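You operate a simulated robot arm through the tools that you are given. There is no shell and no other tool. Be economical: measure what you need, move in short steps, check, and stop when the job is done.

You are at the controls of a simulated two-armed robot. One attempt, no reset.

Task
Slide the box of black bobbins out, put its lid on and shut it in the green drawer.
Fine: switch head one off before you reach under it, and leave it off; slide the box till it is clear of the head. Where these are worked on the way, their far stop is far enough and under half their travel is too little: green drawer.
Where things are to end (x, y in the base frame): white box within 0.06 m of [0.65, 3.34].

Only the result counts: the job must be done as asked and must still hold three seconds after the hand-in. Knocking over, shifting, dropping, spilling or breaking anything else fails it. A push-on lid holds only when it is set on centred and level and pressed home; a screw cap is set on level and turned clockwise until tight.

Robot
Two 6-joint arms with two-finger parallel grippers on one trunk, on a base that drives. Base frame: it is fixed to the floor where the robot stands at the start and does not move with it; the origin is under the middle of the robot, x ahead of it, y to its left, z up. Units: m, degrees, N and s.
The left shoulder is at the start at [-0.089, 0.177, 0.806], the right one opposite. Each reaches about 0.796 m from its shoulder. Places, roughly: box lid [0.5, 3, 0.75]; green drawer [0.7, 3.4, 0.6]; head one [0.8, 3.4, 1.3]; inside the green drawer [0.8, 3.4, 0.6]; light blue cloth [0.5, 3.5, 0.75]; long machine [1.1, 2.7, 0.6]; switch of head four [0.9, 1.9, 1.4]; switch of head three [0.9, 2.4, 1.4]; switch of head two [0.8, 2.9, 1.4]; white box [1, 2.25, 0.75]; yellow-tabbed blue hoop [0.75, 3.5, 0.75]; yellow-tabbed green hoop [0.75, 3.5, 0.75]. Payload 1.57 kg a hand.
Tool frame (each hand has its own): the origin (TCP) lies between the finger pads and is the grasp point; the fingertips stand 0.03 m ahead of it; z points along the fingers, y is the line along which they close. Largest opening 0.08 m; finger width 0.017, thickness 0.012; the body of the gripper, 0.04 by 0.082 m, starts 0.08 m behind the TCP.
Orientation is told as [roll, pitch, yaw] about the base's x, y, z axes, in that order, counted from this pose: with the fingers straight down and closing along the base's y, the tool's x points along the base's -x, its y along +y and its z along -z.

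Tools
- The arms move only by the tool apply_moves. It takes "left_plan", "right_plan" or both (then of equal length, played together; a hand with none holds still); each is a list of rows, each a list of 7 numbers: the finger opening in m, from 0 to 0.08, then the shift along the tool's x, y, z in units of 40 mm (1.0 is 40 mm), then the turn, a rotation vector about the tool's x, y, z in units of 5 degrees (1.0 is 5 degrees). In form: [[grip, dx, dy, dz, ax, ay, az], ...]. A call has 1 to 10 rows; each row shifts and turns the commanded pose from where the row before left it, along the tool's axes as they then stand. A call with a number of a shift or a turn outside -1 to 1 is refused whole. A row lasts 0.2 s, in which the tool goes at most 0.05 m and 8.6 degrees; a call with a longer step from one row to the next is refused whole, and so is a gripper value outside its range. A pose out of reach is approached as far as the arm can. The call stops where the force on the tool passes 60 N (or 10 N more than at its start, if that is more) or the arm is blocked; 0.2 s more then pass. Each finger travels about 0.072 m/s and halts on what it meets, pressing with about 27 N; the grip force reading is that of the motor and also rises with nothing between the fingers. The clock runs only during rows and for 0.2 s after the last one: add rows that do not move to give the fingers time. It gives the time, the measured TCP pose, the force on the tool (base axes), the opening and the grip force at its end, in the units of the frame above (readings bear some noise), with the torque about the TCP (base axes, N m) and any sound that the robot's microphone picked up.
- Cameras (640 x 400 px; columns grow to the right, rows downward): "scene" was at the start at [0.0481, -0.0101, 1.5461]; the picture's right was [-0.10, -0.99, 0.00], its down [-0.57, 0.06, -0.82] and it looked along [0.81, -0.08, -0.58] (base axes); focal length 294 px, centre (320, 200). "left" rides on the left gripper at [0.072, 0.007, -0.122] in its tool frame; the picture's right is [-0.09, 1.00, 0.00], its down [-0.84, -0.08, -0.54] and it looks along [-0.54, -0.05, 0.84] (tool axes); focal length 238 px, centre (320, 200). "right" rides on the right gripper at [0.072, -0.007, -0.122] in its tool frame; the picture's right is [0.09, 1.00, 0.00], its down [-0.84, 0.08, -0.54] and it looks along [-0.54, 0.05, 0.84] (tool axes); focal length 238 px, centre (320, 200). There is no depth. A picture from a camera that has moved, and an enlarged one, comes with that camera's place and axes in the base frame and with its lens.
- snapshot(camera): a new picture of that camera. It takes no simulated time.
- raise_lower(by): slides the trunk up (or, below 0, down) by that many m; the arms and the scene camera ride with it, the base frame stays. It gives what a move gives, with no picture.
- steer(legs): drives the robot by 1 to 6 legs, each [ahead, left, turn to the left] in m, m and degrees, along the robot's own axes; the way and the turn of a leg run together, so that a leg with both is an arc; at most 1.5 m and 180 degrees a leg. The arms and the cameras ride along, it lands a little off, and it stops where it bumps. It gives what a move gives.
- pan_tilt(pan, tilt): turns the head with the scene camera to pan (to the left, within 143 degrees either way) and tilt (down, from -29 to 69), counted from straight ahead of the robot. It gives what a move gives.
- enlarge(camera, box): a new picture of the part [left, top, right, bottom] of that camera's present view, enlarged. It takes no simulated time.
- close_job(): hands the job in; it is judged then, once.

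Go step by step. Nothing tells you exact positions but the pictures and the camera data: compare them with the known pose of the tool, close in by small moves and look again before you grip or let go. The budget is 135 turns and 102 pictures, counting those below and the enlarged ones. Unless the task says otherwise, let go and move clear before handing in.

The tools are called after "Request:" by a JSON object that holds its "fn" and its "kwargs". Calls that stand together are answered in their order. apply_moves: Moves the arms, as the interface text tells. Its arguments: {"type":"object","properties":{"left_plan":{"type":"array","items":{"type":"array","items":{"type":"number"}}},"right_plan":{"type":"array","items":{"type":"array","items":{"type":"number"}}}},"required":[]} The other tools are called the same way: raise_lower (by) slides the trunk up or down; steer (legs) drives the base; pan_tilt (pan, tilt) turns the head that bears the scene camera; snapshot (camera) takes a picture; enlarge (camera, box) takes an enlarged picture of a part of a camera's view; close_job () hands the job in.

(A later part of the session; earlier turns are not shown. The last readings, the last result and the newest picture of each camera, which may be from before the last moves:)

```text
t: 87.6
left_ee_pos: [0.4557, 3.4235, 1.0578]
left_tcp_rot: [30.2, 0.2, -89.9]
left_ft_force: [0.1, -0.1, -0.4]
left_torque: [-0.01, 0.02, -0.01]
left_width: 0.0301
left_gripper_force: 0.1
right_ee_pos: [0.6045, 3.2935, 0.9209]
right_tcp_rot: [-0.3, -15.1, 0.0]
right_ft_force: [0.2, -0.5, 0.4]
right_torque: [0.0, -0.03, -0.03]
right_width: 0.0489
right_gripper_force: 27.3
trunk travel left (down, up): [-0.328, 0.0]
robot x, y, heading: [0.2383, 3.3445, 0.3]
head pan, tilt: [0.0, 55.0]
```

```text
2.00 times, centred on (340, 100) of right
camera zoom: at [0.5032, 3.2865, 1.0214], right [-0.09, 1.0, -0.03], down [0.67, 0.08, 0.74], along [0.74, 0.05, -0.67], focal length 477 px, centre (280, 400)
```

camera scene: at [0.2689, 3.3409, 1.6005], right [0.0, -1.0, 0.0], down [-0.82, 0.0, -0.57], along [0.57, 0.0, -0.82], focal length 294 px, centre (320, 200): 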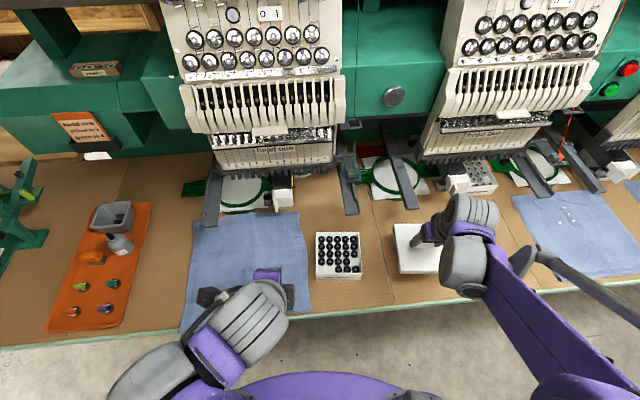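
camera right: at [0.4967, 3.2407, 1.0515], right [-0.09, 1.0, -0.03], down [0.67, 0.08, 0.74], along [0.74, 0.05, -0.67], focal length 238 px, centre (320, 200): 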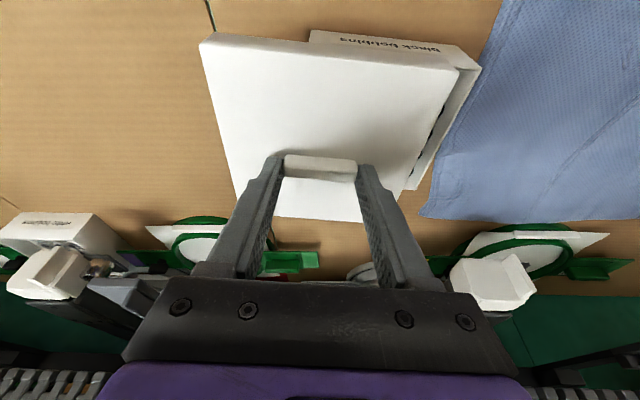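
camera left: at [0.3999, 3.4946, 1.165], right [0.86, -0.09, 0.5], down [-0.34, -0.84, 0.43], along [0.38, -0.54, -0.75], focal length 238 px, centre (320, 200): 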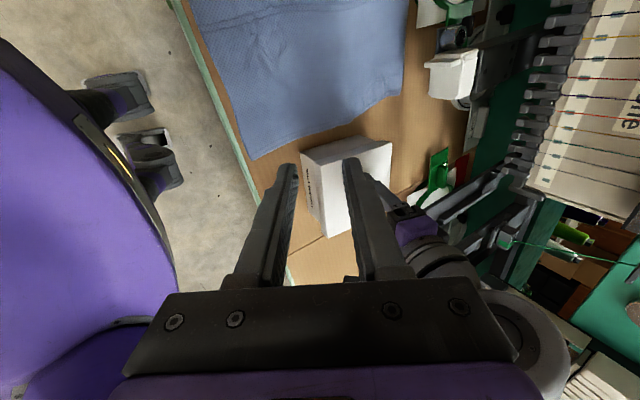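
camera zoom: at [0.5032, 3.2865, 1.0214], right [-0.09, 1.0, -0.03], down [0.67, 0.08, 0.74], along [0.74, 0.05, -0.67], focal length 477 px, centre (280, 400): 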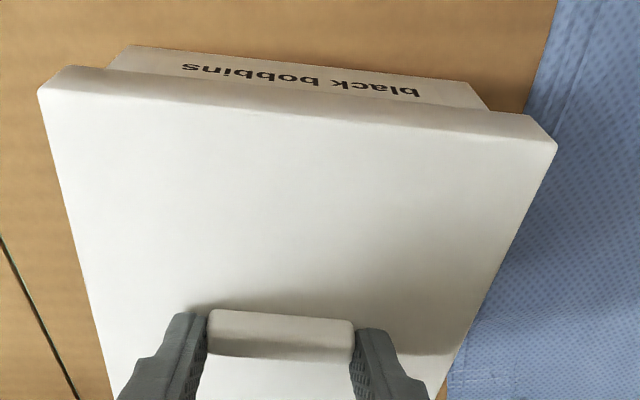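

Centred now. I lower in small steps watching the force.

Request:
{"fn": "apply_moves", "kwargs": {"right_plan": [[0.045, 0.026, 0, 0.097, 0, 0, 0], [0.045, 0.026, 0, 0.097, 0, 0, 0], [0.045, 0.026, 0, 0.097, 0, 0, 0], [0.045, 0, 0, 0, 0, 0, 0]]}}

Request:
{"fn": "enlarge", "kwargs": {"camera": "right", "box": [180, 0, 500, 200]}}

```text
t: 88.6
left_ee_pos: [0.4558, 3.4246, 1.0577]
left_tcp_rot: [30.2, 0.0, -90.0]
left_ft_force: [1.0, 0.2, -0.6]
left_torque: [0.0, 0.0, -0.05]
left_width: 0.0302
left_gripper_force: 0.0
right_ee_pos: [0.6043, 3.2926, 0.9096]
right_tcp_rot: [-0.4, -15.1, 0.0]
right_ft_force: [1.0, 0.3, -0.4]
right_torque: [0.03, -0.05, 0.0]
right_width: 0.0486
right_gripper_force: 27.2
trunk travel left (down, up): [-0.328, 0.0]
robot x, y, heading: [0.2369, 3.3413, 0.1]
head pan, tilt: [0.0, 55.0]
```

```text
2.00 times, centred on (340, 100) of right
camera zoom: at [0.5035, 3.286, 1.0094], right [-0.09, 1.0, -0.03], down [0.67, 0.08, 0.74], along [0.74, 0.05, -0.67], focal length 477 px, centre (280, 400)
```

zoom: 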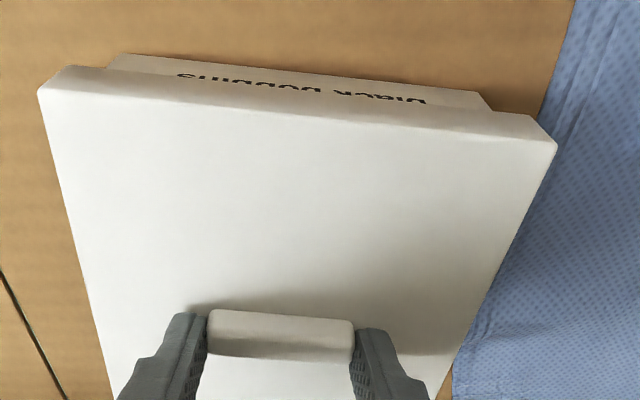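

It slides over without force. I keep going down until it seats.

Request:
{"fn": "apply_moves", "kwargs": {"right_plan": [[0.045, 0.026, 0, 0.097, 0, 0, 0], [0.045, 0.026, 0, 0.097, 0, 0, 0], [0.045, 0.026, 0, 0.097, 0, 0, 0], [0.045, 0.026, 0, 0.097, 0, 0, 0]]}}

Request:
{"fn": "enlarge", "kwargs": {"camera": "scene", "box": [300, 215, 400, 290]}}

```text
t: 89.3
left_ee_pos: [0.4539, 3.4231, 1.0583]
left_tcp_rot: [30.6, -0.1, -89.9]
left_ft_force: [0.4, -0.3, 0.5]
left_torque: [0.01, 0.0, 0.01]
left_width: 0.0301
left_gripper_force: 0.1
right_ee_pos: [0.6043, 3.294, 0.9043]
right_tcp_rot: [-0.3, -15.4, 0.0]
right_ft_force: [-7.4, -3.2, 56.6]
right_torque: [0.54, 0.3, -0.04]
right_width: 0.0492
right_gripper_force: 26.9
trunk travel left (down, up): [-0.328, 0.0]
robot x, y, heading: [0.2367, 3.3382, 0.0]
head pan, tilt: [0.0, 55.0]
stopped in row 3 (right hand): the force on the tool passed its limit at 70 N (the readings are from after the stop); the commanded pose is now the measured one
```

```text
5.33 times, centred on (350, 252) of scene
camera zoom: at [0.2638, 3.3408, 1.6009], right [0.0, -1.0, 0.0], down [-0.82, 0.0, -0.58], along [0.58, 0.0, -0.82], focal length 1565 px, centre (160, -80)
```

zoom: 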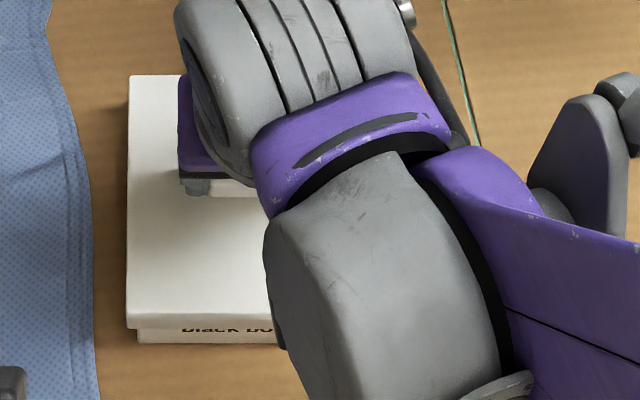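

It stopped with firm force (70 N), apparently seated. I test by lifting 15 mm by the handle.

Request:
{"fn": "apply_moves", "kwargs": {"right_plan": [[0.04, -0.05, 0, -0.2, 0, 0, 0], [0.04, -0.05, 0, -0.2, 0, 0, 0], [0.04, 0, 0, 0, 0, 0, 0]]}}

Request:
{"fn": "enlarge", "kwargs": {"camera": "right", "box": [180, 0, 500, 200]}}

Request:
{"fn": "snapshot", "kwargs": {"camera": "left"}}

```text
t: 90.1
left_ee_pos: [0.456, 3.4226, 1.0565]
left_tcp_rot: [30.2, 0.1, -89.8]
left_ft_force: [0.3, 0.6, 0.8]
left_torque: [0.01, -0.04, 0.04]
left_width: 0.0302
left_gripper_force: 0.0
right_ee_pos: [0.6066, 3.2943, 0.9185]
right_tcp_rot: [-0.4, -15.3, 0.0]
right_ft_force: [-1.3, -0.3, -0.9]
right_torque: [0.02, 0.0, -0.01]
right_width: 0.0486
right_gripper_force: 27.1
trunk travel left (down, up): [-0.328, 0.0]
robot x, y, heading: [0.24, 3.3444, 0.0]
head pan, tilt: [0.0, 55.0]
```

```text
2.00 times, centred on (340, 100) of right
camera zoom: at [0.505, 3.2866, 1.0183], right [-0.09, 1.0, -0.03], down [0.67, 0.08, 0.74], along [0.74, 0.05, -0.67], focal length 477 px, centre (280, 400)
```

zoom: 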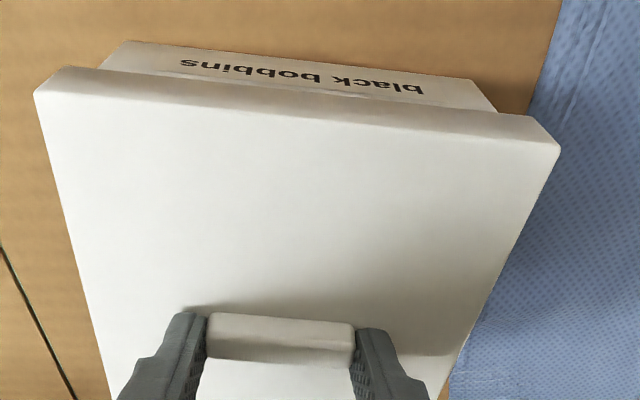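

```text
36 pictures are left
camera left: at [0.4001, 3.4946, 1.1649], right [0.86, -0.09, 0.5], down [-0.34, -0.84, 0.43], along [0.38, -0.54, -0.75], focal length 238 px, centre (320, 200)
```

left: 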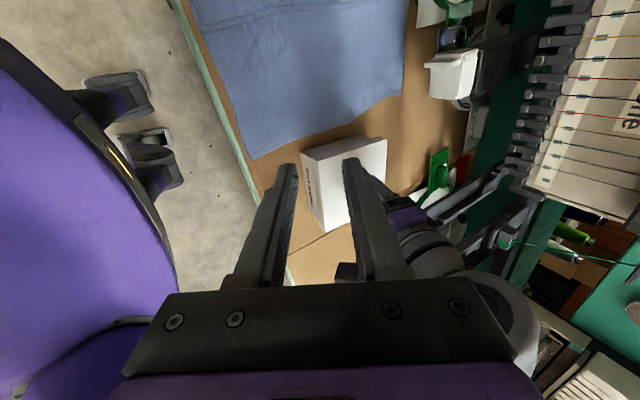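

The lid came off again, so it was not home. I put it back down and press in stages, watching how far it travels.

Request:
{"fn": "apply_moves", "kwargs": {"right_plan": [[0.04, 0.05, 0, 0.2, 0, 0, 0], [0.04, 0.04, 0, 0.13, 0, 0, 0], [0.04, 0.013, 0, 0.05, 0, 0, 0], [0.04, 0.007, 0, 0.025, 0, 0, 0], [0.04, 0.007, 0, 0.025, 0, 0, 0], [0.04, 0.007, 0, 0.025, 0, 0, 0], [0.04, 0.007, 0, 0.025, 0, 0, 0]]}}

Request:
{"fn": "apply_moves", "kwargs": {"right_plan": [[0.04, 0.007, 0, 0.025, 0, 0, 0], [0.04, 0.007, 0, 0.025, 0, 0, 0], [0.04, 0.007, 0, 0.025, 0, 0, 0], [0.04, 0.007, 0, 0.025, 0, 0, 0], [0.04, 0.007, 0, 0.025, 0, 0, 0]]}}

```text
t: 91.2
left_ee_pos: [0.4545, 3.423, 1.0579]
left_tcp_rot: [30.6, 0.1, -90.0]
left_ft_force: [0.6, -1.1, -0.1]
left_torque: [-0.01, 0.01, 0.0]
left_width: 0.0301
left_gripper_force: 0.1
right_ee_pos: [0.6052, 3.2929, 0.9039]
right_tcp_rot: [-0.4, -15.6, 0.1]
right_ft_force: [-5.2, -4.7, 55.3]
right_torque: [0.72, 0.61, 0.1]
right_width: 0.0486
right_gripper_force: 26.8
trunk travel left (down, up): [-0.328, 0.0]
robot x, y, heading: [0.2392, 3.344, 0.0]
head pan, tilt: [0.0, 55.0]
stopped in row 5 (right hand): the force on the tool passed its limit at 64 N (the readings are from after the stop); the commanded pose is now the measured one
```

```text
t: 91.5
left_ee_pos: [0.4527, 3.4227, 1.0568]
left_tcp_rot: [30.6, 0.0, -90.1]
left_ft_force: [0.2, 0.0, 0.6]
left_torque: [0.02, 0.0, -0.01]
left_width: 0.03
left_gripper_force: 0.1
right_ee_pos: [0.6052, 3.2933, 0.9045]
right_tcp_rot: [-0.4, -15.7, -0.1]
right_ft_force: [-6.0, -3.6, 53.5]
right_torque: [0.76, 0.59, 0.06]
right_width: 0.0486
right_gripper_force: 26.9
trunk travel left (down, up): [-0.328, 0.0]
robot x, y, heading: [0.2429, 3.342, 0.0]
head pan, tilt: [0.0, 55.0]
stopped in row 1 (right hand): the force on the tool passed its limit at 71 N (the readings are from after the stop); the commanded pose is now the measured one
```

It stalls at the same height, with the reaction near the centre. I let go, back off upward and inspect how the lid sits.

Request:
{"fn": "apply_moves", "kwargs": {"right_plan": [[0.08, 0, 0, 0, 0, 0, 0], [0.08, 0, 0, 0, 0, 0, 0], [0.08, -0.1, 0, -0.4, 0, 0, 0], [0.08, -0.1, 0, -0.9, 0, 0, 0], [0.08, 0.5, -0.8, -0.5, 0, 0, 0], [0.08, 0.5, -0.8, 0, 0, 0, 0], [0.08, 0, -0.9, 0, 0, 0, 0], [0.08, 0, -0.9, 0, 0, 0, 0], [0.08, 0, -0.9, 0, 0, 0, 0]]}}

Request:
{"fn": "enlarge", "kwargs": {"camera": "scene", "box": [300, 210, 400, 285]}}

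Request:
{"fn": "enlarge", "kwargs": {"camera": "left", "box": [270, 110, 430, 240]}}

Request:
{"fn": "enlarge", "kwargs": {"camera": "right", "box": [360, 0, 640, 200]}}

```text
t: 92.1
left_ee_pos: [0.4519, 3.4212, 1.0577]
left_tcp_rot: [30.5, 0.1, -90.0]
left_ft_force: [0.6, 0.3, -0.5]
left_torque: [-0.03, -0.02, -0.02]
left_width: 0.0297
left_gripper_force: 0.0
right_ee_pos: [0.606, 3.29, 0.9052]
right_tcp_rot: [-0.6, -15.8, 0.1]
right_ft_force: [-5.7, -13.5, 53.5]
right_torque: [0.7, 0.17, 0.32]
right_width: 0.0593
right_gripper_force: 0.1
trunk travel left (down, up): [-0.328, 0.0]
robot x, y, heading: [0.24, 3.3408, -0.1]
head pan, tilt: [0.0, 55.0]
stopped in row 2 (right hand): the force on the tool passed its limit at 65 N (the readings are from after the stop); the commanded pose is now the measured one
```

```text
5.33 times, centred on (350, 248) of scene
camera zoom: at [0.264, 3.3388, 1.6006], right [0.0, -1.0, 0.0], down [-0.82, 0.0, -0.58], along [0.58, 0.0, -0.82], focal length 1565 px, centre (160, -53)
```

zoom: 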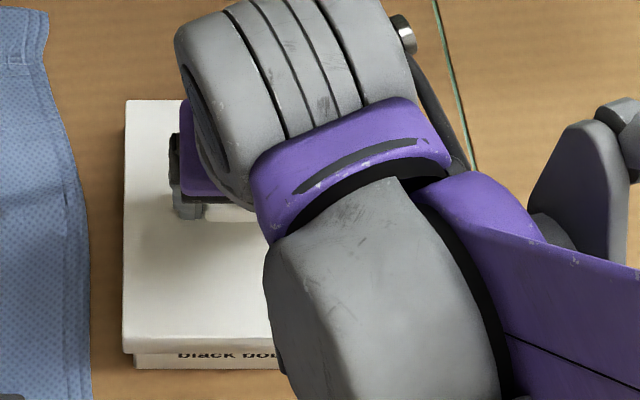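

```text
3.08 times, centred on (350, 175) of left
camera zoom: at [0.3966, 3.4926, 1.1657], right [0.86, -0.09, 0.51], down [-0.34, -0.84, 0.43], along [0.38, -0.54, -0.75], focal length 733 px, centre (228, 277)
```

zoom: 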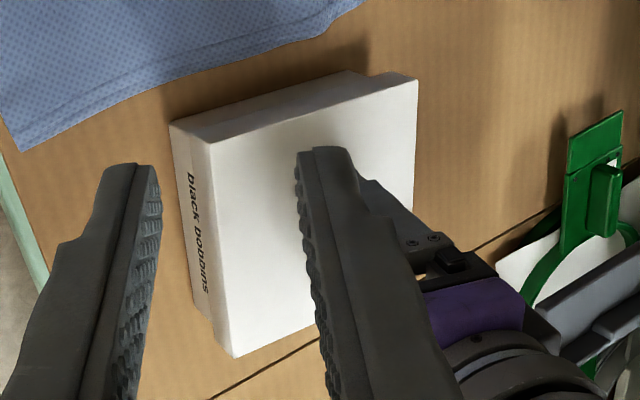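

```text
2.00 times, centred on (500, 100) of right
camera zoom: at [0.5034, 3.2835, 1.0034], right [-0.09, 1.0, -0.04], down [0.66, 0.08, 0.75], along [0.75, 0.04, -0.66], focal length 477 px, centre (-40, 400)
```

zoom: 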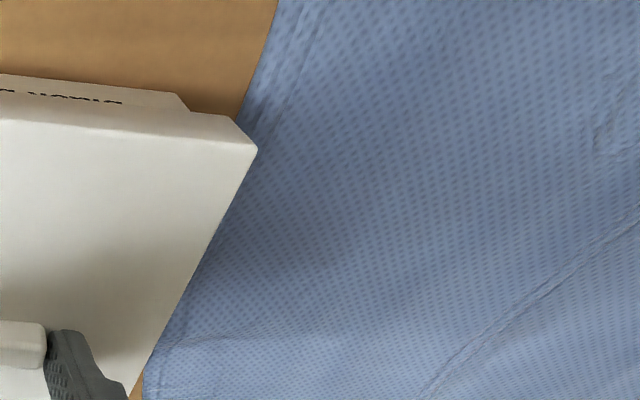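

The press load interrupted the move; I unload upward first, then open and retreat.

Request:
{"fn": "apply_moves", "kwargs": {"right_plan": [[0.06, -0.03, 0, -0.12, 0, 0, 0], [0.08, 0, 0, 0, 0, 0, 0], [0.08, -0.05, 0, -0.3, 0, 0, 0], [0.08, -0.1, 0, -0.8, 0, 0, 0], [0.08, 0.3, -0.8, -0.3, 0, 0, 0], [0.08, 0.3, -0.8, 0, 0, 0, 0], [0.08, 0, -0.9, 0, 0, 0, 0], [0.08, 0, -0.9, 0, 0, 0, 0]]}}

Request:
{"fn": "enlarge", "kwargs": {"camera": "scene", "box": [300, 210, 400, 285]}}

Request:
{"fn": "snapshot", "kwargs": {"camera": "right"}}

```text
t: 93.9
left_ee_pos: [0.4568, 3.4232, 1.0569]
left_tcp_rot: [30.3, 0.1, -90.0]
left_ft_force: [-0.3, -0.1, 0.5]
left_torque: [0.02, 0.0, 0.0]
left_width: 0.0303
left_gripper_force: 0.0
right_ee_pos: [0.5764, 3.1547, 0.9564]
right_tcp_rot: [-0.6, -15.5, 0.0]
right_ft_force: [0.6, -0.3, 0.3]
right_torque: [-0.01, 0.0, 0.0]
right_width: 0.0798
right_gripper_force: 0.0
trunk travel left (down, up): [-0.328, 0.0]
robot x, y, heading: [0.2378, 3.3401, 0.0]
head pan, tilt: [0.0, 55.0]
```

```text
5.33 times, centred on (350, 248) of scene
camera zoom: at [0.2686, 3.3401, 1.6005], right [0.0, -1.0, 0.0], down [-0.82, 0.0, -0.57], along [0.57, 0.0, -0.82], focal length 1565 px, centre (160, -53)
```

zoom: 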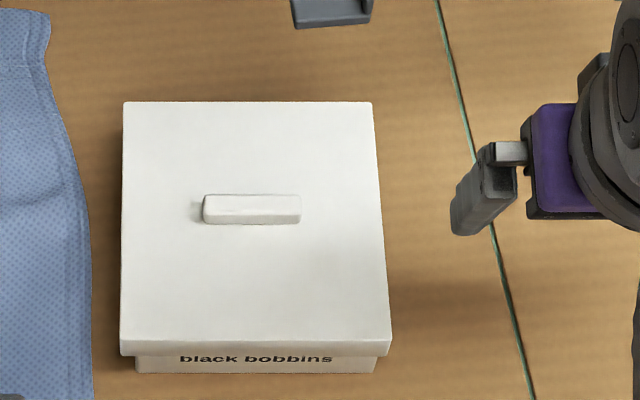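

```text
31 pictures are left
camera right: at [0.4739, 3.1478, 1.056], right [-0.09, 1.0, -0.03], down [0.66, 0.08, 0.75], along [0.74, 0.04, -0.67], focal length 238 px, centre (320, 200)
```

right: 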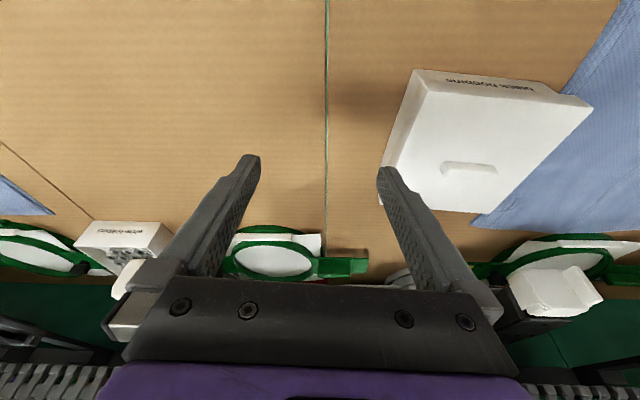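

The lid sits square and level, and by the numbers it is at full depth. I press once more on the handle with closed fingers so it can self-level.

Request:
{"fn": "apply_moves", "kwargs": {"right_plan": [[0.0, -0.2, 0.4, -0.4, 0, 0, 0], [0.0, -0.2, 0.8, -0.2, 0, 0, 0], [0.0, -0.3, 0.8, 0.15, 0, 0, 0], [0.0, -0.05, 0.8, 0.05, 0, 0, 0], [0.0, 0, 0.68, 0, 0, 0, 0], [0.0, 0.1, 0, 0.4, 0, 0, 0], [0.0, 0, 0, 0, 0, 0, 0]]}}

Request:
{"fn": "snapshot", "kwargs": {"camera": "right"}}

```text
t: 95.5
left_ee_pos: [0.456, 3.4229, 1.0565]
left_tcp_rot: [30.3, 0.0, -90.0]
left_ft_force: [0.1, 0.1, 0.3]
left_torque: [-0.01, 0.0, 0.0]
left_width: 0.0299
left_gripper_force: 0.1
right_ee_pos: [0.5995, 3.2953, 0.9631]
right_tcp_rot: [-0.4, -15.5, -0.1]
right_ft_force: [-0.3, 0.3, -0.3]
right_torque: [-0.01, -0.01, -0.01]
right_width: 0.0002
right_gripper_force: 21.2
trunk travel left (down, up): [-0.328, 0.0]
robot x, y, heading: [0.2424, 3.344, 0.2]
head pan, tilt: [0.0, 55.0]
```

```text
30 pictures are left
camera right: at [0.498, 3.2885, 1.0623], right [-0.09, 1.0, -0.03], down [0.66, 0.08, 0.75], along [0.74, 0.04, -0.67], focal length 238 px, centre (320, 200)
```

right: 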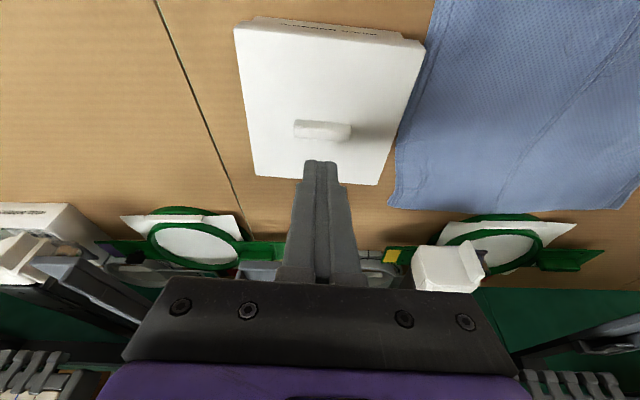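

Over the bar. I press down vertically until it stalls.

Request:
{"fn": "apply_moves", "kwargs": {"right_plan": [[0.0, 0.13, 0, 0.485, 0, 0, 0], [0.0, 0.1, 0, 0.36, 0, 0, 0], [0.0, 0.04, 0, 0.14, 0, 0, 0], [0.0, 0.02, 0, 0.07, 0, 0, 0], [0.0, 0.02, 0, 0.07, 0, 0, 0], [0.0, 0.02, 0, 0.07, 0, 0, 0], [0.0, 0.02, 0, 0.07, 0, 0, 0], [0.0, 0.02, 0, 0.07, 0, 0, 0]]}}

```text
t: 97.0
left_ee_pos: [0.452, 3.424, 1.0586]
left_tcp_rot: [30.6, -0.1, -90.0]
left_ft_force: [0.0, 0.4, -0.5]
left_torque: [0.0, -0.04, 0.01]
left_width: 0.0301
left_gripper_force: 0.1
right_ee_pos: [0.6016, 3.2975, 0.916]
right_tcp_rot: [-0.5, -16.2, 0.1]
right_ft_force: [-5.3, 0.1, 53.8]
right_torque: [0.14, -0.05, -0.07]
right_width: 0.0
right_gripper_force: 20.8
trunk travel left (down, up): [-0.328, 0.0]
robot x, y, heading: [0.2402, 3.3411, 0.1]
head pan, tilt: [0.0, 55.0]
stopped in row 7 (right hand): the force on the tool passed its limit at 69 N (the readings are from after the stop); the commanded pose is now the measured one
```

Pressed at ~69 N. Now I re-grip the handle for a gentle lift test.

Request:
{"fn": "apply_moves", "kwargs": {"right_plan": [[0.0, -0.1, 0, -0.4, 0, 0, 0], [0.0, -0.15, 0, -0.5, 0, 0, 0], [0.08, 0, 0, 0, 0, 0, 0], [0.08, 0, -0.05, 0, 0, 0, 0], [0.08, 0, 0, 0, 0, 0, 0], [0.08, 0, 0, 0, 0, 0, 0], [0.08, 0.1, 0, 0.5, 0, 0, 0], [0.08, 0.1, 0, 0.48, 0, 0, 0], [0.08, 0.04, 0, 0.15, 0, 0, 0]]}}

Request:
{"fn": "snapshot", "kwargs": {"camera": "right"}}

```text
t: 99.0
left_ee_pos: [0.4548, 3.4232, 1.0572]
left_tcp_rot: [30.3, 0.0, -90.0]
left_ft_force: [-0.3, 0.0, -0.7]
left_torque: [-0.02, -0.03, 0.0]
left_width: 0.0303
left_gripper_force: 0.1
right_ee_pos: [0.6053, 3.2945, 0.905]
right_tcp_rot: [-0.5, -15.8, 0.0]
right_ft_force: [0.9, 0.6, 2.2]
right_torque: [0.05, -0.02, -0.04]
right_width: 0.0799
right_gripper_force: 0.0
trunk travel left (down, up): [-0.328, 0.0]
robot x, y, heading: [0.2381, 3.3405, 0.1]
head pan, tilt: [0.0, 55.0]
```

```text
29 pictures are left
camera right: at [0.503, 3.2885, 1.0042], right [-0.09, 1.0, -0.03], down [0.66, 0.08, 0.75], along [0.75, 0.04, -0.66], focal length 238 px, centre (320, 200)
```

right: 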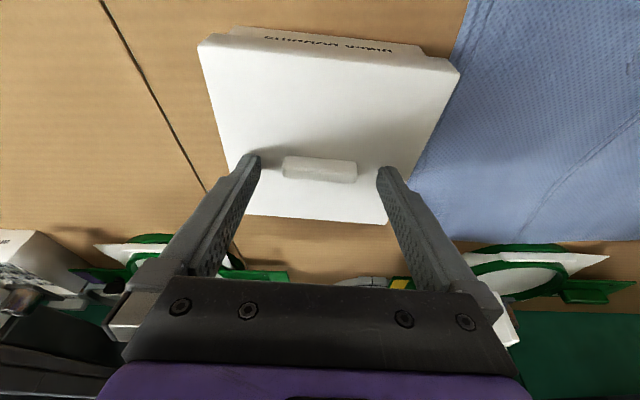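

Request:
{"fn": "apply_moves", "kwargs": {"right_plan": [[0.07, -0.02, 0, -0.06, 0, 0, 0], [0.05, 0, 0, 0, 0, 0, 0], [0.04, 0, 0, 0, 0, 0, 0], [0.04, 0, 0, 0, 0, 0, 0], [0.04, 0, 0, 0, 0, 0, 0], [0.04, -0.026, 0, -0.097, 0, 0, 0], [0.04, -0.026, 0, -0.097, 0, 0, 0], [0.04, -0.026, 0, -0.097, 0, 0, 0]]}}

Request:
{"fn": "snapshot", "kwargs": {"camera": "right"}}

```text
t: 100.8
left_ee_pos: [0.4559, 3.4222, 1.0561]
left_tcp_rot: [30.3, 0.1, -90.0]
left_ft_force: [-0.1, 0.8, 0.1]
left_torque: [-0.02, 0.02, 0.01]
left_width: 0.03
left_gripper_force: 0.0
right_ee_pos: [0.6049, 3.2951, 0.9203]
right_tcp_rot: [-0.4, -15.8, 0.0]
right_ft_force: [-0.4, -1.6, 1.0]
right_torque: [-0.03, 0.01, -0.06]
right_width: 0.0484
right_gripper_force: 27.4
trunk travel left (down, up): [-0.328, 0.0]
robot x, y, heading: [0.2387, 3.3397, 0.3]
head pan, tilt: [0.0, 55.0]
```

```text
28 pictures are left
camera right: at [0.5017, 3.2887, 1.0185], right [-0.09, 1.0, -0.03], down [0.66, 0.08, 0.75], along [0.75, 0.04, -0.66], focal length 238 px, centre (320, 200)
```

right: 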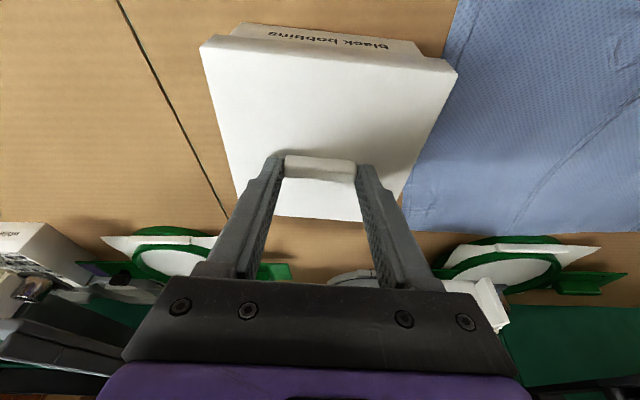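

The lid lifts off freely, so the lid cannot be used to carry; I'll use it only to slide the box to a better place, then set the box in the drawer with both hands and cap it there. I lower the lid on and drag the box back and right, away from cloth and bracket.

Request:
{"fn": "apply_moves", "kwargs": {"right_plan": [[0.04, 0.05, 0, 0.19, 0, 0, 0], [0.04, 0.04, 0, 0.14, 0, 0, 0], [0.04, 0.24, -0.2, -0.065, 0, 0, 0], [0.04, 0.24, -0.2, -0.065, 0, 0, 0], [0.04, 0.24, -0.2, -0.065, 0, 0, 0], [0.04, 0.24, -0.2, -0.065, 0, 0, 0], [0.04, 0.24, -0.1, -0.065, 0, 0, 0], [0.04, 0.24, 0, -0.065, 0, 0, 0]]}}

Request:
{"fn": "pan_tilt", "kwargs": {"pan": 0, "tilt": 69}}

Request:
{"fn": "snapshot", "kwargs": {"camera": "scene"}}

```text
t: 102.6
left_ee_pos: [0.4551, 3.423, 1.0566]
left_tcp_rot: [30.2, 0.0, -90.0]
left_ft_force: [-0.3, 0.6, 0.8]
left_torque: [0.02, 0.0, 0.02]
left_width: 0.0301
left_gripper_force: 0.1
right_ee_pos: [0.5435, 3.2568, 0.9057]
right_tcp_rot: [-0.6, -15.8, 0.1]
right_ft_force: [6.1, -0.4, 19.1]
right_torque: [0.05, -0.45, -0.07]
right_width: 0.049
right_gripper_force: 27.2
trunk travel left (down, up): [-0.328, 0.0]
robot x, y, heading: [0.2416, 3.3388, 0.0]
head pan, tilt: [0.0, 55.0]
```

```text
t: 103.3
left_ee_pos: [0.4556, 3.4232, 1.0579]
left_tcp_rot: [30.2, 0.1, -90.0]
left_ft_force: [-0.2, -0.4, -0.3]
left_torque: [-0.02, 0.02, 0.01]
left_width: 0.03
left_gripper_force: 0.0
right_ee_pos: [0.5427, 3.2568, 0.9069]
right_tcp_rot: [-0.5, -15.8, 0.1]
right_ft_force: [4.7, -4.1, 15.9]
right_torque: [-0.09, -0.23, -0.04]
right_width: 0.0488
right_gripper_force: 26.3
trunk travel left (down, up): [-0.328, 0.0]
robot x, y, heading: [0.2395, 3.3419, -0.1]
head pan, tilt: [0.0, 68.8]
```

```text
27 pictures are left
camera scene: at [0.2523, 3.3403, 1.5851], right [0.0, -1.0, 0.0], down [-0.93, 0.0, -0.36], along [0.36, 0.0, -0.93], focal length 294 px, centre (320, 200)
```

scene: 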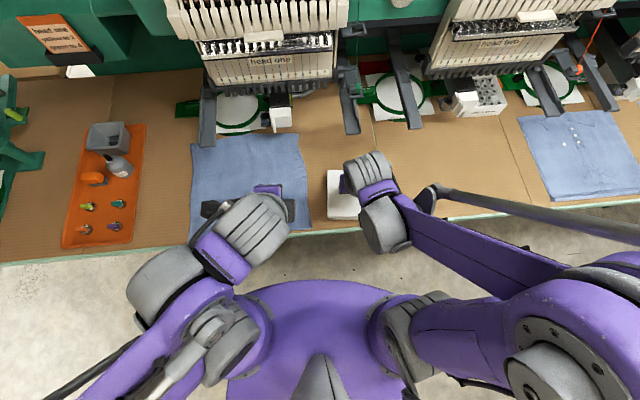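

The lid and box are now near [0.55, 3.257]. I lift the lid off and set it on the table to the right, at about y 3.06.

Request:
{"fn": "apply_moves", "kwargs": {"right_plan": [[0.04, -0.13, 0, -0.5, 0, 0, 0], [0.04, -0.15, 0, -0.6, 0, 0, 0], [0.04, -0.3, -0.9, 0.08, 0, 0, 0], [0.04, -0.3, -0.9, 0.08, 0, 0, 0], [0.04, -0.15, -0.9, 0.04, 0, 0, 0], [0.04, 0, -0.9, 0, 0, 0, 0], [0.04, 0, -0.9, 0, 0, 0, 0], [0.04, 0.2, -0.3, 0.8, 0, 0, 0], [0.04, 0.15, 0, 0.6, 0, 0, 0]]}}

```text
t: 105.3
left_ee_pos: [0.4567, 3.4222, 1.0564]
left_tcp_rot: [30.2, 0.1, -90.0]
left_ft_force: [-0.6, 1.1, -0.8]
left_torque: [0.0, -0.01, 0.01]
left_width: 0.0302
left_gripper_force: 0.1
right_ee_pos: [0.5788, 3.0676, 0.8962]
right_tcp_rot: [-0.5, -15.8, 0.1]
right_ft_force: [-0.4, 0.3, -0.6]
right_torque: [0.02, 0.01, 0.01]
right_width: 0.0488
right_gripper_force: 26.6
trunk travel left (down, up): [-0.328, 0.0]
robot x, y, heading: [0.2388, 3.3424, 0.2]
head pan, tilt: [0.0, 68.8]
```

Request:
{"fn": "apply_moves", "kwargs": {"right_plan": [[0.04, 0.06, 0, 0.2, 0, 0, 0], [0.04, 0.04, 0, 0.15, 0, 0, 0], [0.04, 0.03, 0, 0.1, 0, 0, 0], [0.04, 0, 0, 0, 0, 0, 0]]}}

Request:
{"fn": "apply_moves", "kwargs": {"right_plan": [[0.06, 0, 0, 0, 0, 0, 0], [0.08, 0, 0, 0, 0, 0, 0], [0.08, -0.05, 0, -0.2, 0, 0, 0], [0.08, -0.2, 0, -0.8, 0, 0, 0], [0.08, -0.2, 0, -0.8, 0, 0, 0], [0.08, -0.2, 0, -0.8, 0, 0, 0]]}}

Request:
{"fn": "snapshot", "kwargs": {"camera": "right"}}

```text
t: 106.3
left_ee_pos: [0.4555, 3.4227, 1.0585]
left_tcp_rot: [30.2, 0.1, -90.0]
left_ft_force: [0.4, 0.4, 0.1]
left_torque: [-0.02, 0.0, 0.03]
left_width: 0.0299
left_gripper_force: 0.2
right_ee_pos: [0.578, 3.0672, 0.8781]
right_tcp_rot: [-0.5, -15.8, 0.1]
right_ft_force: [0.5, 0.1, 0.8]
right_torque: [-0.01, -0.03, -0.02]
right_width: 0.0489
right_gripper_force: 27.6
trunk travel left (down, up): [-0.328, 0.0]
robot x, y, heading: [0.2375, 3.3401, 0.1]
head pan, tilt: [0.0, 68.8]
```

```text
t: 107.7
left_ee_pos: [0.4559, 3.4239, 1.0574]
left_tcp_rot: [30.4, -0.1, -90.0]
left_ft_force: [0.0, 0.2, 0.8]
left_torque: [0.0, 0.03, 0.01]
left_width: 0.0299
left_gripper_force: 0.0
right_ee_pos: [0.5738, 3.0669, 0.9853]
right_tcp_rot: [-0.5, -15.8, 0.0]
right_ft_force: [0.0, 0.4, 0.0]
right_torque: [0.03, 0.01, -0.01]
right_width: 0.0799
right_gripper_force: 0.1
trunk travel left (down, up): [-0.328, 0.0]
robot x, y, heading: [0.239, 3.3402, -0.0]
head pan, tilt: [0.0, 68.8]
```

```text
26 pictures are left
camera right: at [0.4707, 3.0603, 1.0843], right [-0.09, 1.0, -0.03], down [0.66, 0.08, 0.75], along [0.75, 0.04, -0.66], focal length 238 px, centre (320, 200)
```

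right: 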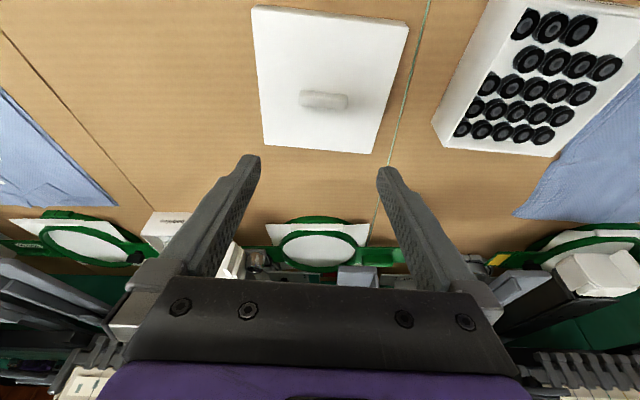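

The lid is parked. I back the base away and look at the drawer handle.

Request:
{"fn": "steer", "kwargs": {"legs": [[-0.3, 0, 0]]}}

Request:
{"fn": "pan_tilt", "kwargs": {"pan": 0, "tilt": 52}}

Request:
{"fn": "snapshot", "kwargs": {"camera": "scene"}}

Request:
{"fn": "snapshot", "kwargs": {"camera": "left"}}

```text
t: 109.8
left_ee_pos: [0.1562, 3.4231, 1.0572]
left_tcp_rot: [30.3, 0.0, -89.8]
left_ft_force: [0.3, 0.1, -0.3]
left_torque: [-0.03, -0.03, 0.0]
left_width: 0.0299
left_gripper_force: 0.0
right_ee_pos: [0.2744, 3.0669, 0.9852]
right_tcp_rot: [-0.5, -15.8, 0.4]
right_ft_force: [-0.9, -0.1, -0.4]
right_torque: [0.02, 0.01, -0.01]
right_width: 0.0797
right_gripper_force: 0.1
trunk travel left (down, up): [-0.328, 0.0]
robot x, y, heading: [-0.0611, 3.3419, 0.3]
head pan, tilt: [0.0, 68.8]
```

```text
t: 110.6
left_ee_pos: [0.1568, 3.4235, 1.0567]
left_tcp_rot: [30.3, 0.0, -89.8]
left_ft_force: [-0.4, 0.4, -0.1]
left_torque: [-0.01, 0.03, 0.0]
left_width: 0.03
left_gripper_force: 0.1
right_ee_pos: [0.2749, 3.0673, 0.9852]
right_tcp_rot: [-0.5, -15.7, 0.3]
right_ft_force: [1.0, 0.7, 0.1]
right_torque: [0.03, 0.02, 0.0]
right_width: 0.0802
right_gripper_force: 0.0
trunk travel left (down, up): [-0.328, 0.0]
robot x, y, heading: [-0.063, 3.3411, 0.6]
head pan, tilt: [0.0, 52.0]
```

```text
25 pictures are left
camera scene: at [-0.0277, 3.3397, 1.6043], right [0.0, -1.0, 0.0], down [-0.79, 0.0, -0.62], along [0.62, 0.0, -0.79], focal length 294 px, centre (320, 200)
```

scene: 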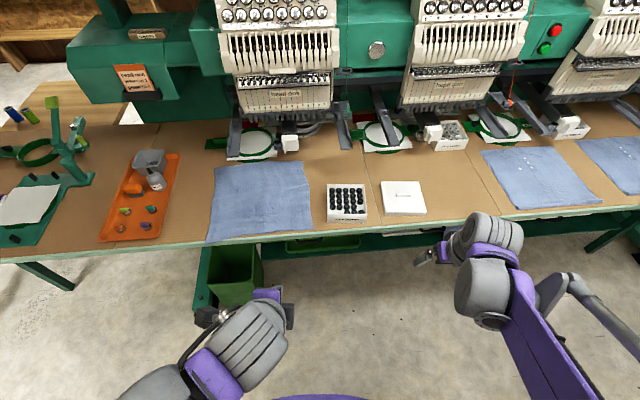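

```text
24 pictures are left
camera left: at [0.1, 3.4937, 1.1651], right [0.86, -0.09, 0.5], down [-0.34, -0.84, 0.43], along [0.38, -0.54, -0.75], focal length 238 px, centre (320, 200)
```

left: 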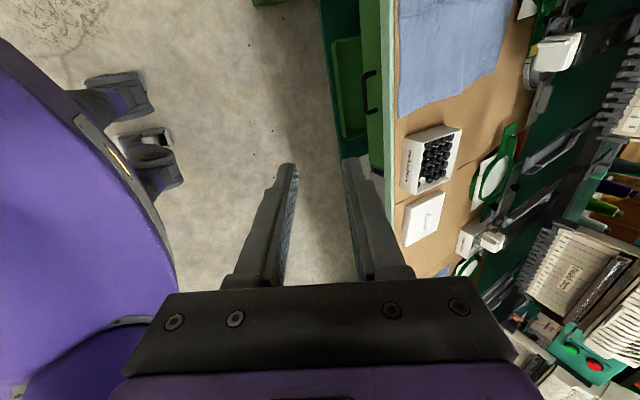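

The handle bar is around [0.435, 3.385–3.41, 0.76]. I lower the trunk by 0.2 m and bring the left hand to it, pointing forward and 30° down, closing across the bar.

Request:
{"fn": "raise_lower", "kwargs": {"by": -0.2}}

Request:
{"fn": "apply_moves", "kwargs": {"left_plan": [[0.06, 0, 0.7, 0.4, 0, 0, 0], [0.06, 0, 0.7, 0.4, 0, 0, 0], [0.06, 0, 0.7, 0.4, 0, 0, 0], [0.06, 0, 0, 0, -1, 0, 0], [0.06, 0, 0, 0, -1, 0, 0], [0.06, 0, 0, 0, -1, 0, 0], [0.06, 0, 0, 0, -1, 0, 0], [0.06, 0, 0, 0, -1, 0, 0], [0.06, 0, 0, 0, -1, 0, 0]]}}

Request:
{"fn": "snapshot", "kwargs": {"camera": "left"}}

```text
t: 112.8
left_ee_pos: [0.1565, 3.4232, 0.8584]
left_tcp_rot: [30.3, 0.1, -89.8]
left_ft_force: [-0.1, -0.2, -0.5]
left_torque: [0.0, 0.03, 0.01]
left_width: 0.0301
left_gripper_force: 0.1
right_ee_pos: [0.2759, 3.0674, 0.7847]
right_tcp_rot: [-0.5, -15.7, 0.2]
right_ft_force: [-0.2, 0.3, -0.2]
right_torque: [-0.01, 0.01, -0.03]
right_width: 0.08
right_gripper_force: 0.1
trunk travel left (down, up): [-0.128, 0.2]
robot x, y, heading: [-0.0579, 3.3432, 0.3]
head pan, tilt: [0.0, 52.0]
```

```text
t: 114.8
left_ee_pos: [0.2531, 3.4236, 0.8575]
left_tcp_rot: [60.3, -0.1, -89.9]
left_ft_force: [0.5, -0.2, 0.5]
left_torque: [-0.03, -0.03, -0.01]
left_width: 0.0599
left_gripper_force: 0.1
right_ee_pos: [0.2755, 3.0671, 0.7853]
right_tcp_rot: [-0.5, -15.8, 0.3]
right_ft_force: [-0.2, 0.1, 1.1]
right_torque: [-0.02, -0.03, -0.01]
right_width: 0.0798
right_gripper_force: 0.1
trunk travel left (down, up): [-0.128, 0.2]
robot x, y, heading: [-0.0583, 3.3401, 0.2]
head pan, tilt: [0.0, 52.0]
```

```text
23 pictures are left
camera left: at [0.1501, 3.4938, 0.9238], right [0.49, -0.09, 0.87], down [-0.51, -0.84, 0.2], along [0.71, -0.54, -0.46], focal length 238 px, centre (320, 200)
```

left: 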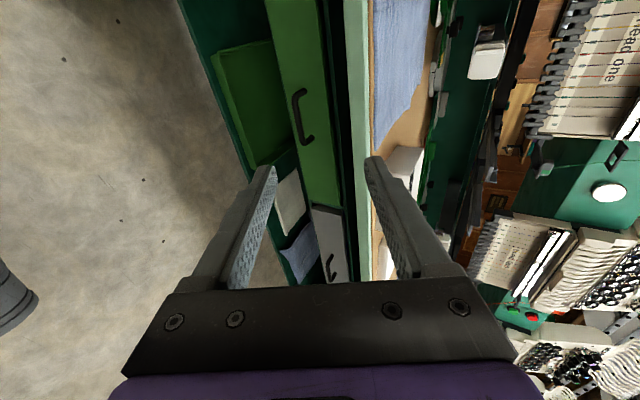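

Triangulating three views, the handle bar is at about [0.517, 3.387, 0.658], recessed under the table edge. I go down first, then forward below the edge.

Request:
{"fn": "apply_moves", "kwargs": {"left_plan": [[0.06, 0, -0.86, 0.5, 0, 0, 0], [0.06, 0, -0.86, 0.5, 0, 0, 0], [0.06, 0, -0.86, 0.5, 0, 0, 0], [0.06, 0, -0.86, 0.5, 0, 0, 0], [0.06, -0.3, 0.5, 0.866, 0, 0, 0], [0.06, -0.3, 0.5, 0.866, 0, 0, 0], [0.06, -0.3, 0.5, 0.866, 0, 0, 0], [0.06, 0, 0.5, 0.866, 0, 0, 0], [0.06, 0, 0, 0, 0, 0, 0]]}}

Request:
{"fn": "snapshot", "kwargs": {"camera": "left"}}

```text
t: 116.8
left_ee_pos: [0.4244, 3.3858, 0.7249]
left_tcp_rot: [60.4, 0.1, -89.8]
left_ft_force: [-0.4, 0.0, 0.1]
left_torque: [-0.01, -0.01, 0.02]
left_width: 0.0599
left_gripper_force: 0.1
left hand out of reach, approached as far as the arm can: row 4
right_ee_pos: [0.2765, 3.0672, 0.7843]
right_tcp_rot: [-0.6, -15.9, 0.2]
right_ft_force: [-0.3, 0.3, -0.3]
right_torque: [0.0, 0.0, 0.0]
right_width: 0.08
right_gripper_force: 0.0
trunk travel left (down, up): [-0.128, 0.2]
robot x, y, heading: [-0.0605, 3.3377, 0.3]
head pan, tilt: [0.0, 52.0]
```

```text
22 pictures are left
camera left: at [0.3211, 3.4578, 0.7914], right [0.49, -0.09, 0.87], down [-0.51, -0.84, 0.2], along [0.71, -0.54, -0.46], focal length 238 px, centre (320, 200)
```

left: 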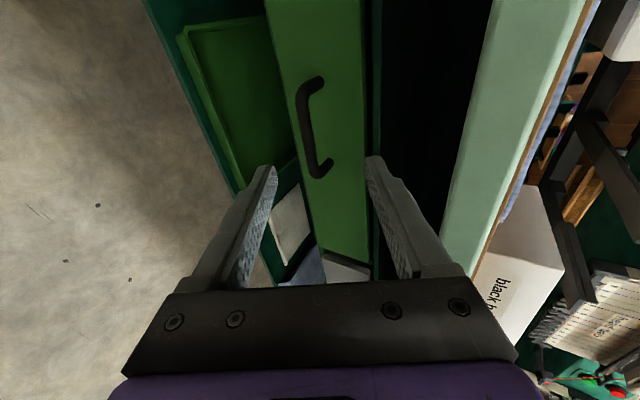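

Handle confirmed at [0.517, 3.389, 0.656]. I advance and close on it.

Request:
{"fn": "apply_moves", "kwargs": {"left_plan": [[0.05, 0.05, -0.1, 0.85, 0, 0, 0], [0.05, 0, -0.1, 0.85, 0, 0, 0], [0.05, 0, -0.1, 0.8, 0, 0, 0], [0.03, 0, 0, 0, 0, 0, 0], [0.01, 0, 0, 0, 0, 0, 0], [0.0, 0, 0, 0, 0, 0, 0], [0.0, 0, 0, 0, 0, 0, 0]]}}

Request:
{"fn": "snapshot", "kwargs": {"camera": "left"}}

```text
t: 118.3
left_ee_pos: [0.5065, 3.3889, 0.6638]
left_tcp_rot: [60.3, 0.0, -89.7]
left_ft_force: [-5.8, -0.3, -9.1]
left_torque: [-0.46, 0.06, 0.25]
left_width: 0.0123
left_gripper_force: 29.3
right_ee_pos: [0.2761, 3.0664, 0.7843]
right_tcp_rot: [-0.4, -15.9, 0.4]
right_ft_force: [-0.3, 0.8, 0.4]
right_torque: [-0.01, -0.01, -0.02]
right_width: 0.08
right_gripper_force: 0.1
trunk travel left (down, up): [-0.128, 0.2]
robot x, y, heading: [-0.0631, 3.3384, 0.4]
head pan, tilt: [0.0, 52.0]
```

```text
21 pictures are left
camera left: at [0.4035, 3.4601, 0.7303], right [0.49, -0.09, 0.86], down [-0.51, -0.84, 0.2], along [0.71, -0.54, -0.46], focal length 238 px, centre (320, 200)
```

left: 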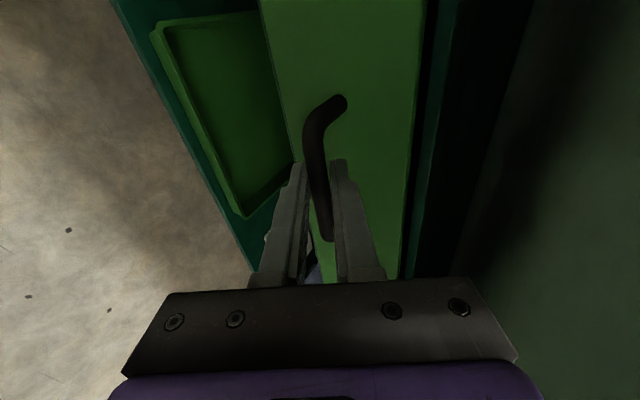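

The bar is held. I pull the drawer by backing the base straight.

Request:
{"fn": "steer", "kwargs": {"legs": [[-0.15, 0, 0]]}}

Request:
{"fn": "steer", "kwargs": {"legs": [[-0.2, 0, 0]]}}

Request:
{"fn": "snapshot", "kwargs": {"camera": "scene"}}

```text
t: 119.7
left_ee_pos: [0.357, 3.3874, 0.666]
left_tcp_rot: [60.4, 0.0, -89.8]
left_ft_force: [3.0, -20.1, 5.9]
left_torque: [-0.73, -0.13, -0.28]
left_width: 0.0123
left_gripper_force: 29.9
right_ee_pos: [0.126, 3.0659, 0.7849]
right_tcp_rot: [-0.4, -15.8, 0.4]
right_ft_force: [0.1, 0.2, -0.6]
right_torque: [0.02, 0.0, -0.02]
right_width: 0.0799
right_gripper_force: 0.1
trunk travel left (down, up): [-0.128, 0.2]
robot x, y, heading: [-0.2099, 3.3437, 0.2]
head pan, tilt: [0.0, 52.0]
```

```text
t: 121.3
left_ee_pos: [0.1788, 3.3788, 0.6656]
left_tcp_rot: [60.6, -0.4, -90.7]
left_ft_force: [0.0, -2.3, 1.4]
left_torque: [0.3, -0.17, 0.12]
left_width: 0.013
left_gripper_force: 30.2
right_ee_pos: [-0.0504, 3.0654, 0.7856]
right_tcp_rot: [-0.5, -15.8, 0.5]
right_ft_force: [-0.9, 0.1, 0.1]
right_torque: [0.0, 0.01, -0.02]
right_width: 0.0799
right_gripper_force: 0.1
trunk travel left (down, up): [-0.128, 0.2]
robot x, y, heading: [-0.3892, 3.3386, 0.4]
head pan, tilt: [0.0, 52.0]
stopped in leg 1: the force on the tool passed its limit at 62 N (the readings are from after the stop); the commanded pose is now the measured one
```

```text
20 pictures are left
camera scene: at [-0.3397, 3.3372, 1.4011], right [0.01, -1.0, 0.0], down [-0.79, -0.01, -0.62], along [0.62, 0.01, -0.79], focal length 294 px, centre (320, 200)
```

scene: 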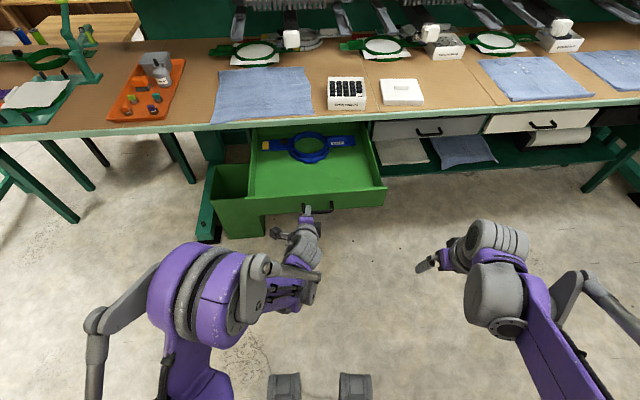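

The drawer is open 0.33 m to its stop, with a blue hoop lying at its back and free space in front. I release the handle and rotate both hands to squeeze the box from its two sides.

Request:
{"fn": "apply_moves", "kwargs": {"left_plan": [[0.05, 0, 0, 0, 0, 0, 0], [0.06, 0, 0, 0, 0, 0, 0], [0.06, 0, 0, -0.6, 0, 0, 0], [0.06, 0, 0, -0.8, 0, 0, 0], [0.06, 0, 0.5, -0.5, 0, 0, 0], [0.06, 0, 0.8, -0.4, 0, 0, 0], [0.06, 0, 0.8, -0.4, 0, 0, 0], [0.03, 0, 0.8, -0.4, 0, 0, 0]], "right_plan": [[0.03, 0, 0, 0, 0, 0, 0], [0.03, 0, 0, 0, 0, 0, 0], [0.03, 0, 0, -0.4, 0, -1, 0], [0.03, 0, 0, -0.4, 0, -1, 0], [0.03, 0, 0, -0.4, 0, -1, 0], [0.03, 0, 0, -0.4, 0, -1, 0], [0.03, 0, 0, 0, 0, -0.85, 0], [0.03, 0, 0, 0, 0, 0, 0]]}}

Request:
{"fn": "raise_lower", "kwargs": {"by": 0.15}}

```text
t: 123.1
left_ee_pos: [0.1275, 3.3819, 0.8272]
left_tcp_rot: [60.6, -0.4, -90.5]
left_ft_force: [-0.3, -0.8, 0.9]
left_torque: [0.03, -0.01, -0.01]
left_width: 0.0302
left_gripper_force: 0.1
right_ee_pos: [-0.076, 3.0661, 0.8445]
right_tcp_rot: [-0.6, -40.1, 0.7]
right_ft_force: [0.9, 0.4, -0.4]
right_torque: [0.02, 0.0, -0.03]
right_width: 0.0299
right_gripper_force: 0.0
trunk travel left (down, up): [-0.128, 0.2]
robot x, y, heading: [-0.3919, 3.3377, 0.4]
head pan, tilt: [0.0, 52.0]
```

```text
t: 124.8
left_ee_pos: [0.1261, 3.3806, 0.9759]
left_tcp_rot: [60.6, -0.4, -90.4]
left_ft_force: [-0.2, -0.3, 1.0]
left_torque: [-0.02, -0.02, -0.04]
left_width: 0.0302
left_gripper_force: 0.0
right_ee_pos: [-0.0766, 3.0659, 0.9927]
right_tcp_rot: [-0.6, -40.1, 0.8]
right_ft_force: [-0.3, -0.2, 0.5]
right_torque: [0.02, -0.03, 0.0]
right_width: 0.0299
right_gripper_force: 0.0
trunk travel left (down, up): [-0.278, 0.05]
robot x, y, heading: [-0.3865, 3.3382, 0.4]
head pan, tilt: [0.0, 52.0]
```

Request:
{"fn": "apply_moves", "kwargs": {"left_plan": [[0.03, 0, 0, 0, 1, 0, 0], [0.03, 0, 0, 0, 1, 0, 0], [0.03, 0, 0, 0, 1, 0, 0], [0.03, 0, 0, 0, 1, 0, 0], [0.03, 0.5, 0, 0, 0, 0, 0], [0.03, 0.5, 0, 0, 0, 0, 0], [0.03, 0, 0, 0, 0, 0, 0], [0.03, 0, 0, 0, 0, 0, 0], [0.03, 0, 0, 0, 0, 0, 0]], "right_plan": [[0.03, 0, 0, 0, 0, 0, -1], [0.03, 0, 0, 0, 0, 0, -1], [0.03, 0, 0, 0, 0, 0, -1], [0.03, 0, 0, 0, 0, 0, -1], [0.03, 0, 0, 0, 0, 0, -1], [0.03, 0, 0, 0, 0, 0, -1], [0.03, 0, 0, 0, 0, 0, -1], [0.03, 0, 0, 0, 0, 0, -1], [0.03, 0, 0, 0, 0, 0, -1]]}}

Request:
{"fn": "apply_moves", "kwargs": {"right_plan": [[0.03, 0, 0, 0, 0, 0, -1], [0.03, 0, 0, 0, 0, 0, -1], [0.03, 0, 0, 0, 0, 0, -1], [0.03, 0, 0, 0, 0, 0, -1], [0.03, 0, 0, 0, 0, 0, -1], [0.03, 0, 0, 0, 0, 0, -1], [0.03, 0, 0, 0, 0, 0, -1], [0.03, 0, 0, 0, 0, 0, -1], [0.03, 0, 0, 0, 0, 0, -1]]}}

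```text
t: 126.8
left_ee_pos: [0.129, 3.4195, 0.9779]
left_tcp_rot: [40.6, -0.4, -90.5]
left_ft_force: [0.1, -0.9, -0.8]
left_torque: [-0.02, 0.03, 0.0]
left_width: 0.0299
left_gripper_force: 0.0
right_ee_pos: [-0.0762, 3.0672, 0.9938]
right_tcp_rot: [-31.1, -26.6, 53.1]
right_ft_force: [-0.1, 0.1, 0.6]
right_torque: [-0.01, 0.02, 0.01]
right_width: 0.03
right_gripper_force: 0.1
trunk travel left (down, up): [-0.278, 0.05]
robot x, y, heading: [-0.386, 3.3365, 0.3]
head pan, tilt: [0.0, 52.0]
```

```text
t: 128.8
left_ee_pos: [0.1291, 3.42, 0.9784]
left_tcp_rot: [40.6, -0.4, -90.5]
left_ft_force: [0.1, 0.5, 0.9]
left_torque: [-0.04, 0.0, -0.02]
left_width: 0.0301
left_gripper_force: 0.0
right_ee_pos: [-0.0743, 3.0661, 0.993]
right_tcp_rot: [-40.0, 0.5, 90.4]
right_ft_force: [0.0, 0.1, 0.6]
right_torque: [-0.01, 0.02, -0.03]
right_width: 0.0299
right_gripper_force: 0.1
trunk travel left (down, up): [-0.278, 0.05]
robot x, y, heading: [-0.3873, 3.3353, 0.4]
head pan, tilt: [0.0, 52.0]
```

Both hands are oriented. I drive forward and slightly right so the box is between the arms.

Request:
{"fn": "steer", "kwargs": {"legs": [[0.37, -0.06, -0.4]]}}

Request:
{"fn": "snapshot", "kwargs": {"camera": "scene"}}

```text
t: 131.2
left_ee_pos: [0.4953, 3.3598, 0.9771]
left_tcp_rot: [40.6, -0.3, -91.0]
left_ft_force: [-0.2, -0.1, 0.1]
left_torque: [-0.01, 0.03, -0.01]
left_width: 0.0299
left_gripper_force: 0.1
right_ee_pos: [0.2886, 3.0064, 0.9941]
right_tcp_rot: [-40.0, 0.5, 90.0]
right_ft_force: [-0.7, 0.2, -0.7]
right_torque: [-0.01, 0.01, -0.02]
right_width: 0.03
right_gripper_force: 0.0
trunk travel left (down, up): [-0.278, 0.05]
robot x, y, heading: [-0.0207, 3.2819, 0.2]
head pan, tilt: [0.0, 52.0]
```

```text
19 pictures are left
camera scene: at [0.0128, 3.2792, 1.5521], right [0.0, -1.0, 0.0], down [-0.79, 0.0, -0.62], along [0.62, 0.0, -0.79], focal length 294 px, centre (320, 200)
```

scene: 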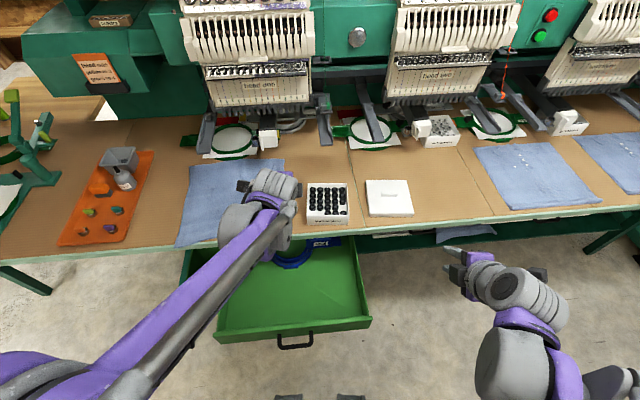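

Request:
{"fn": "enlarge", "kwargs": {"camera": "scene", "box": [270, 160, 430, 260]}}

```text
4.00 times, centred on (350, 210) of scene
camera zoom: at [0.0128, 3.2792, 1.5521], right [0.0, -1.0, 0.0], down [-0.79, 0.0, -0.62], along [0.62, 0.0, -0.79], focal length 1174 px, centre (200, 160)
```

zoom: 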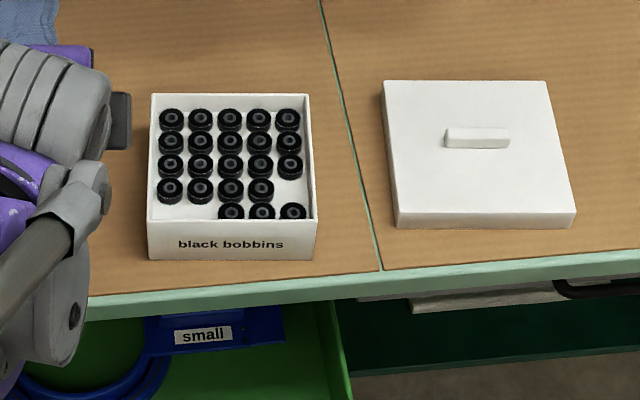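

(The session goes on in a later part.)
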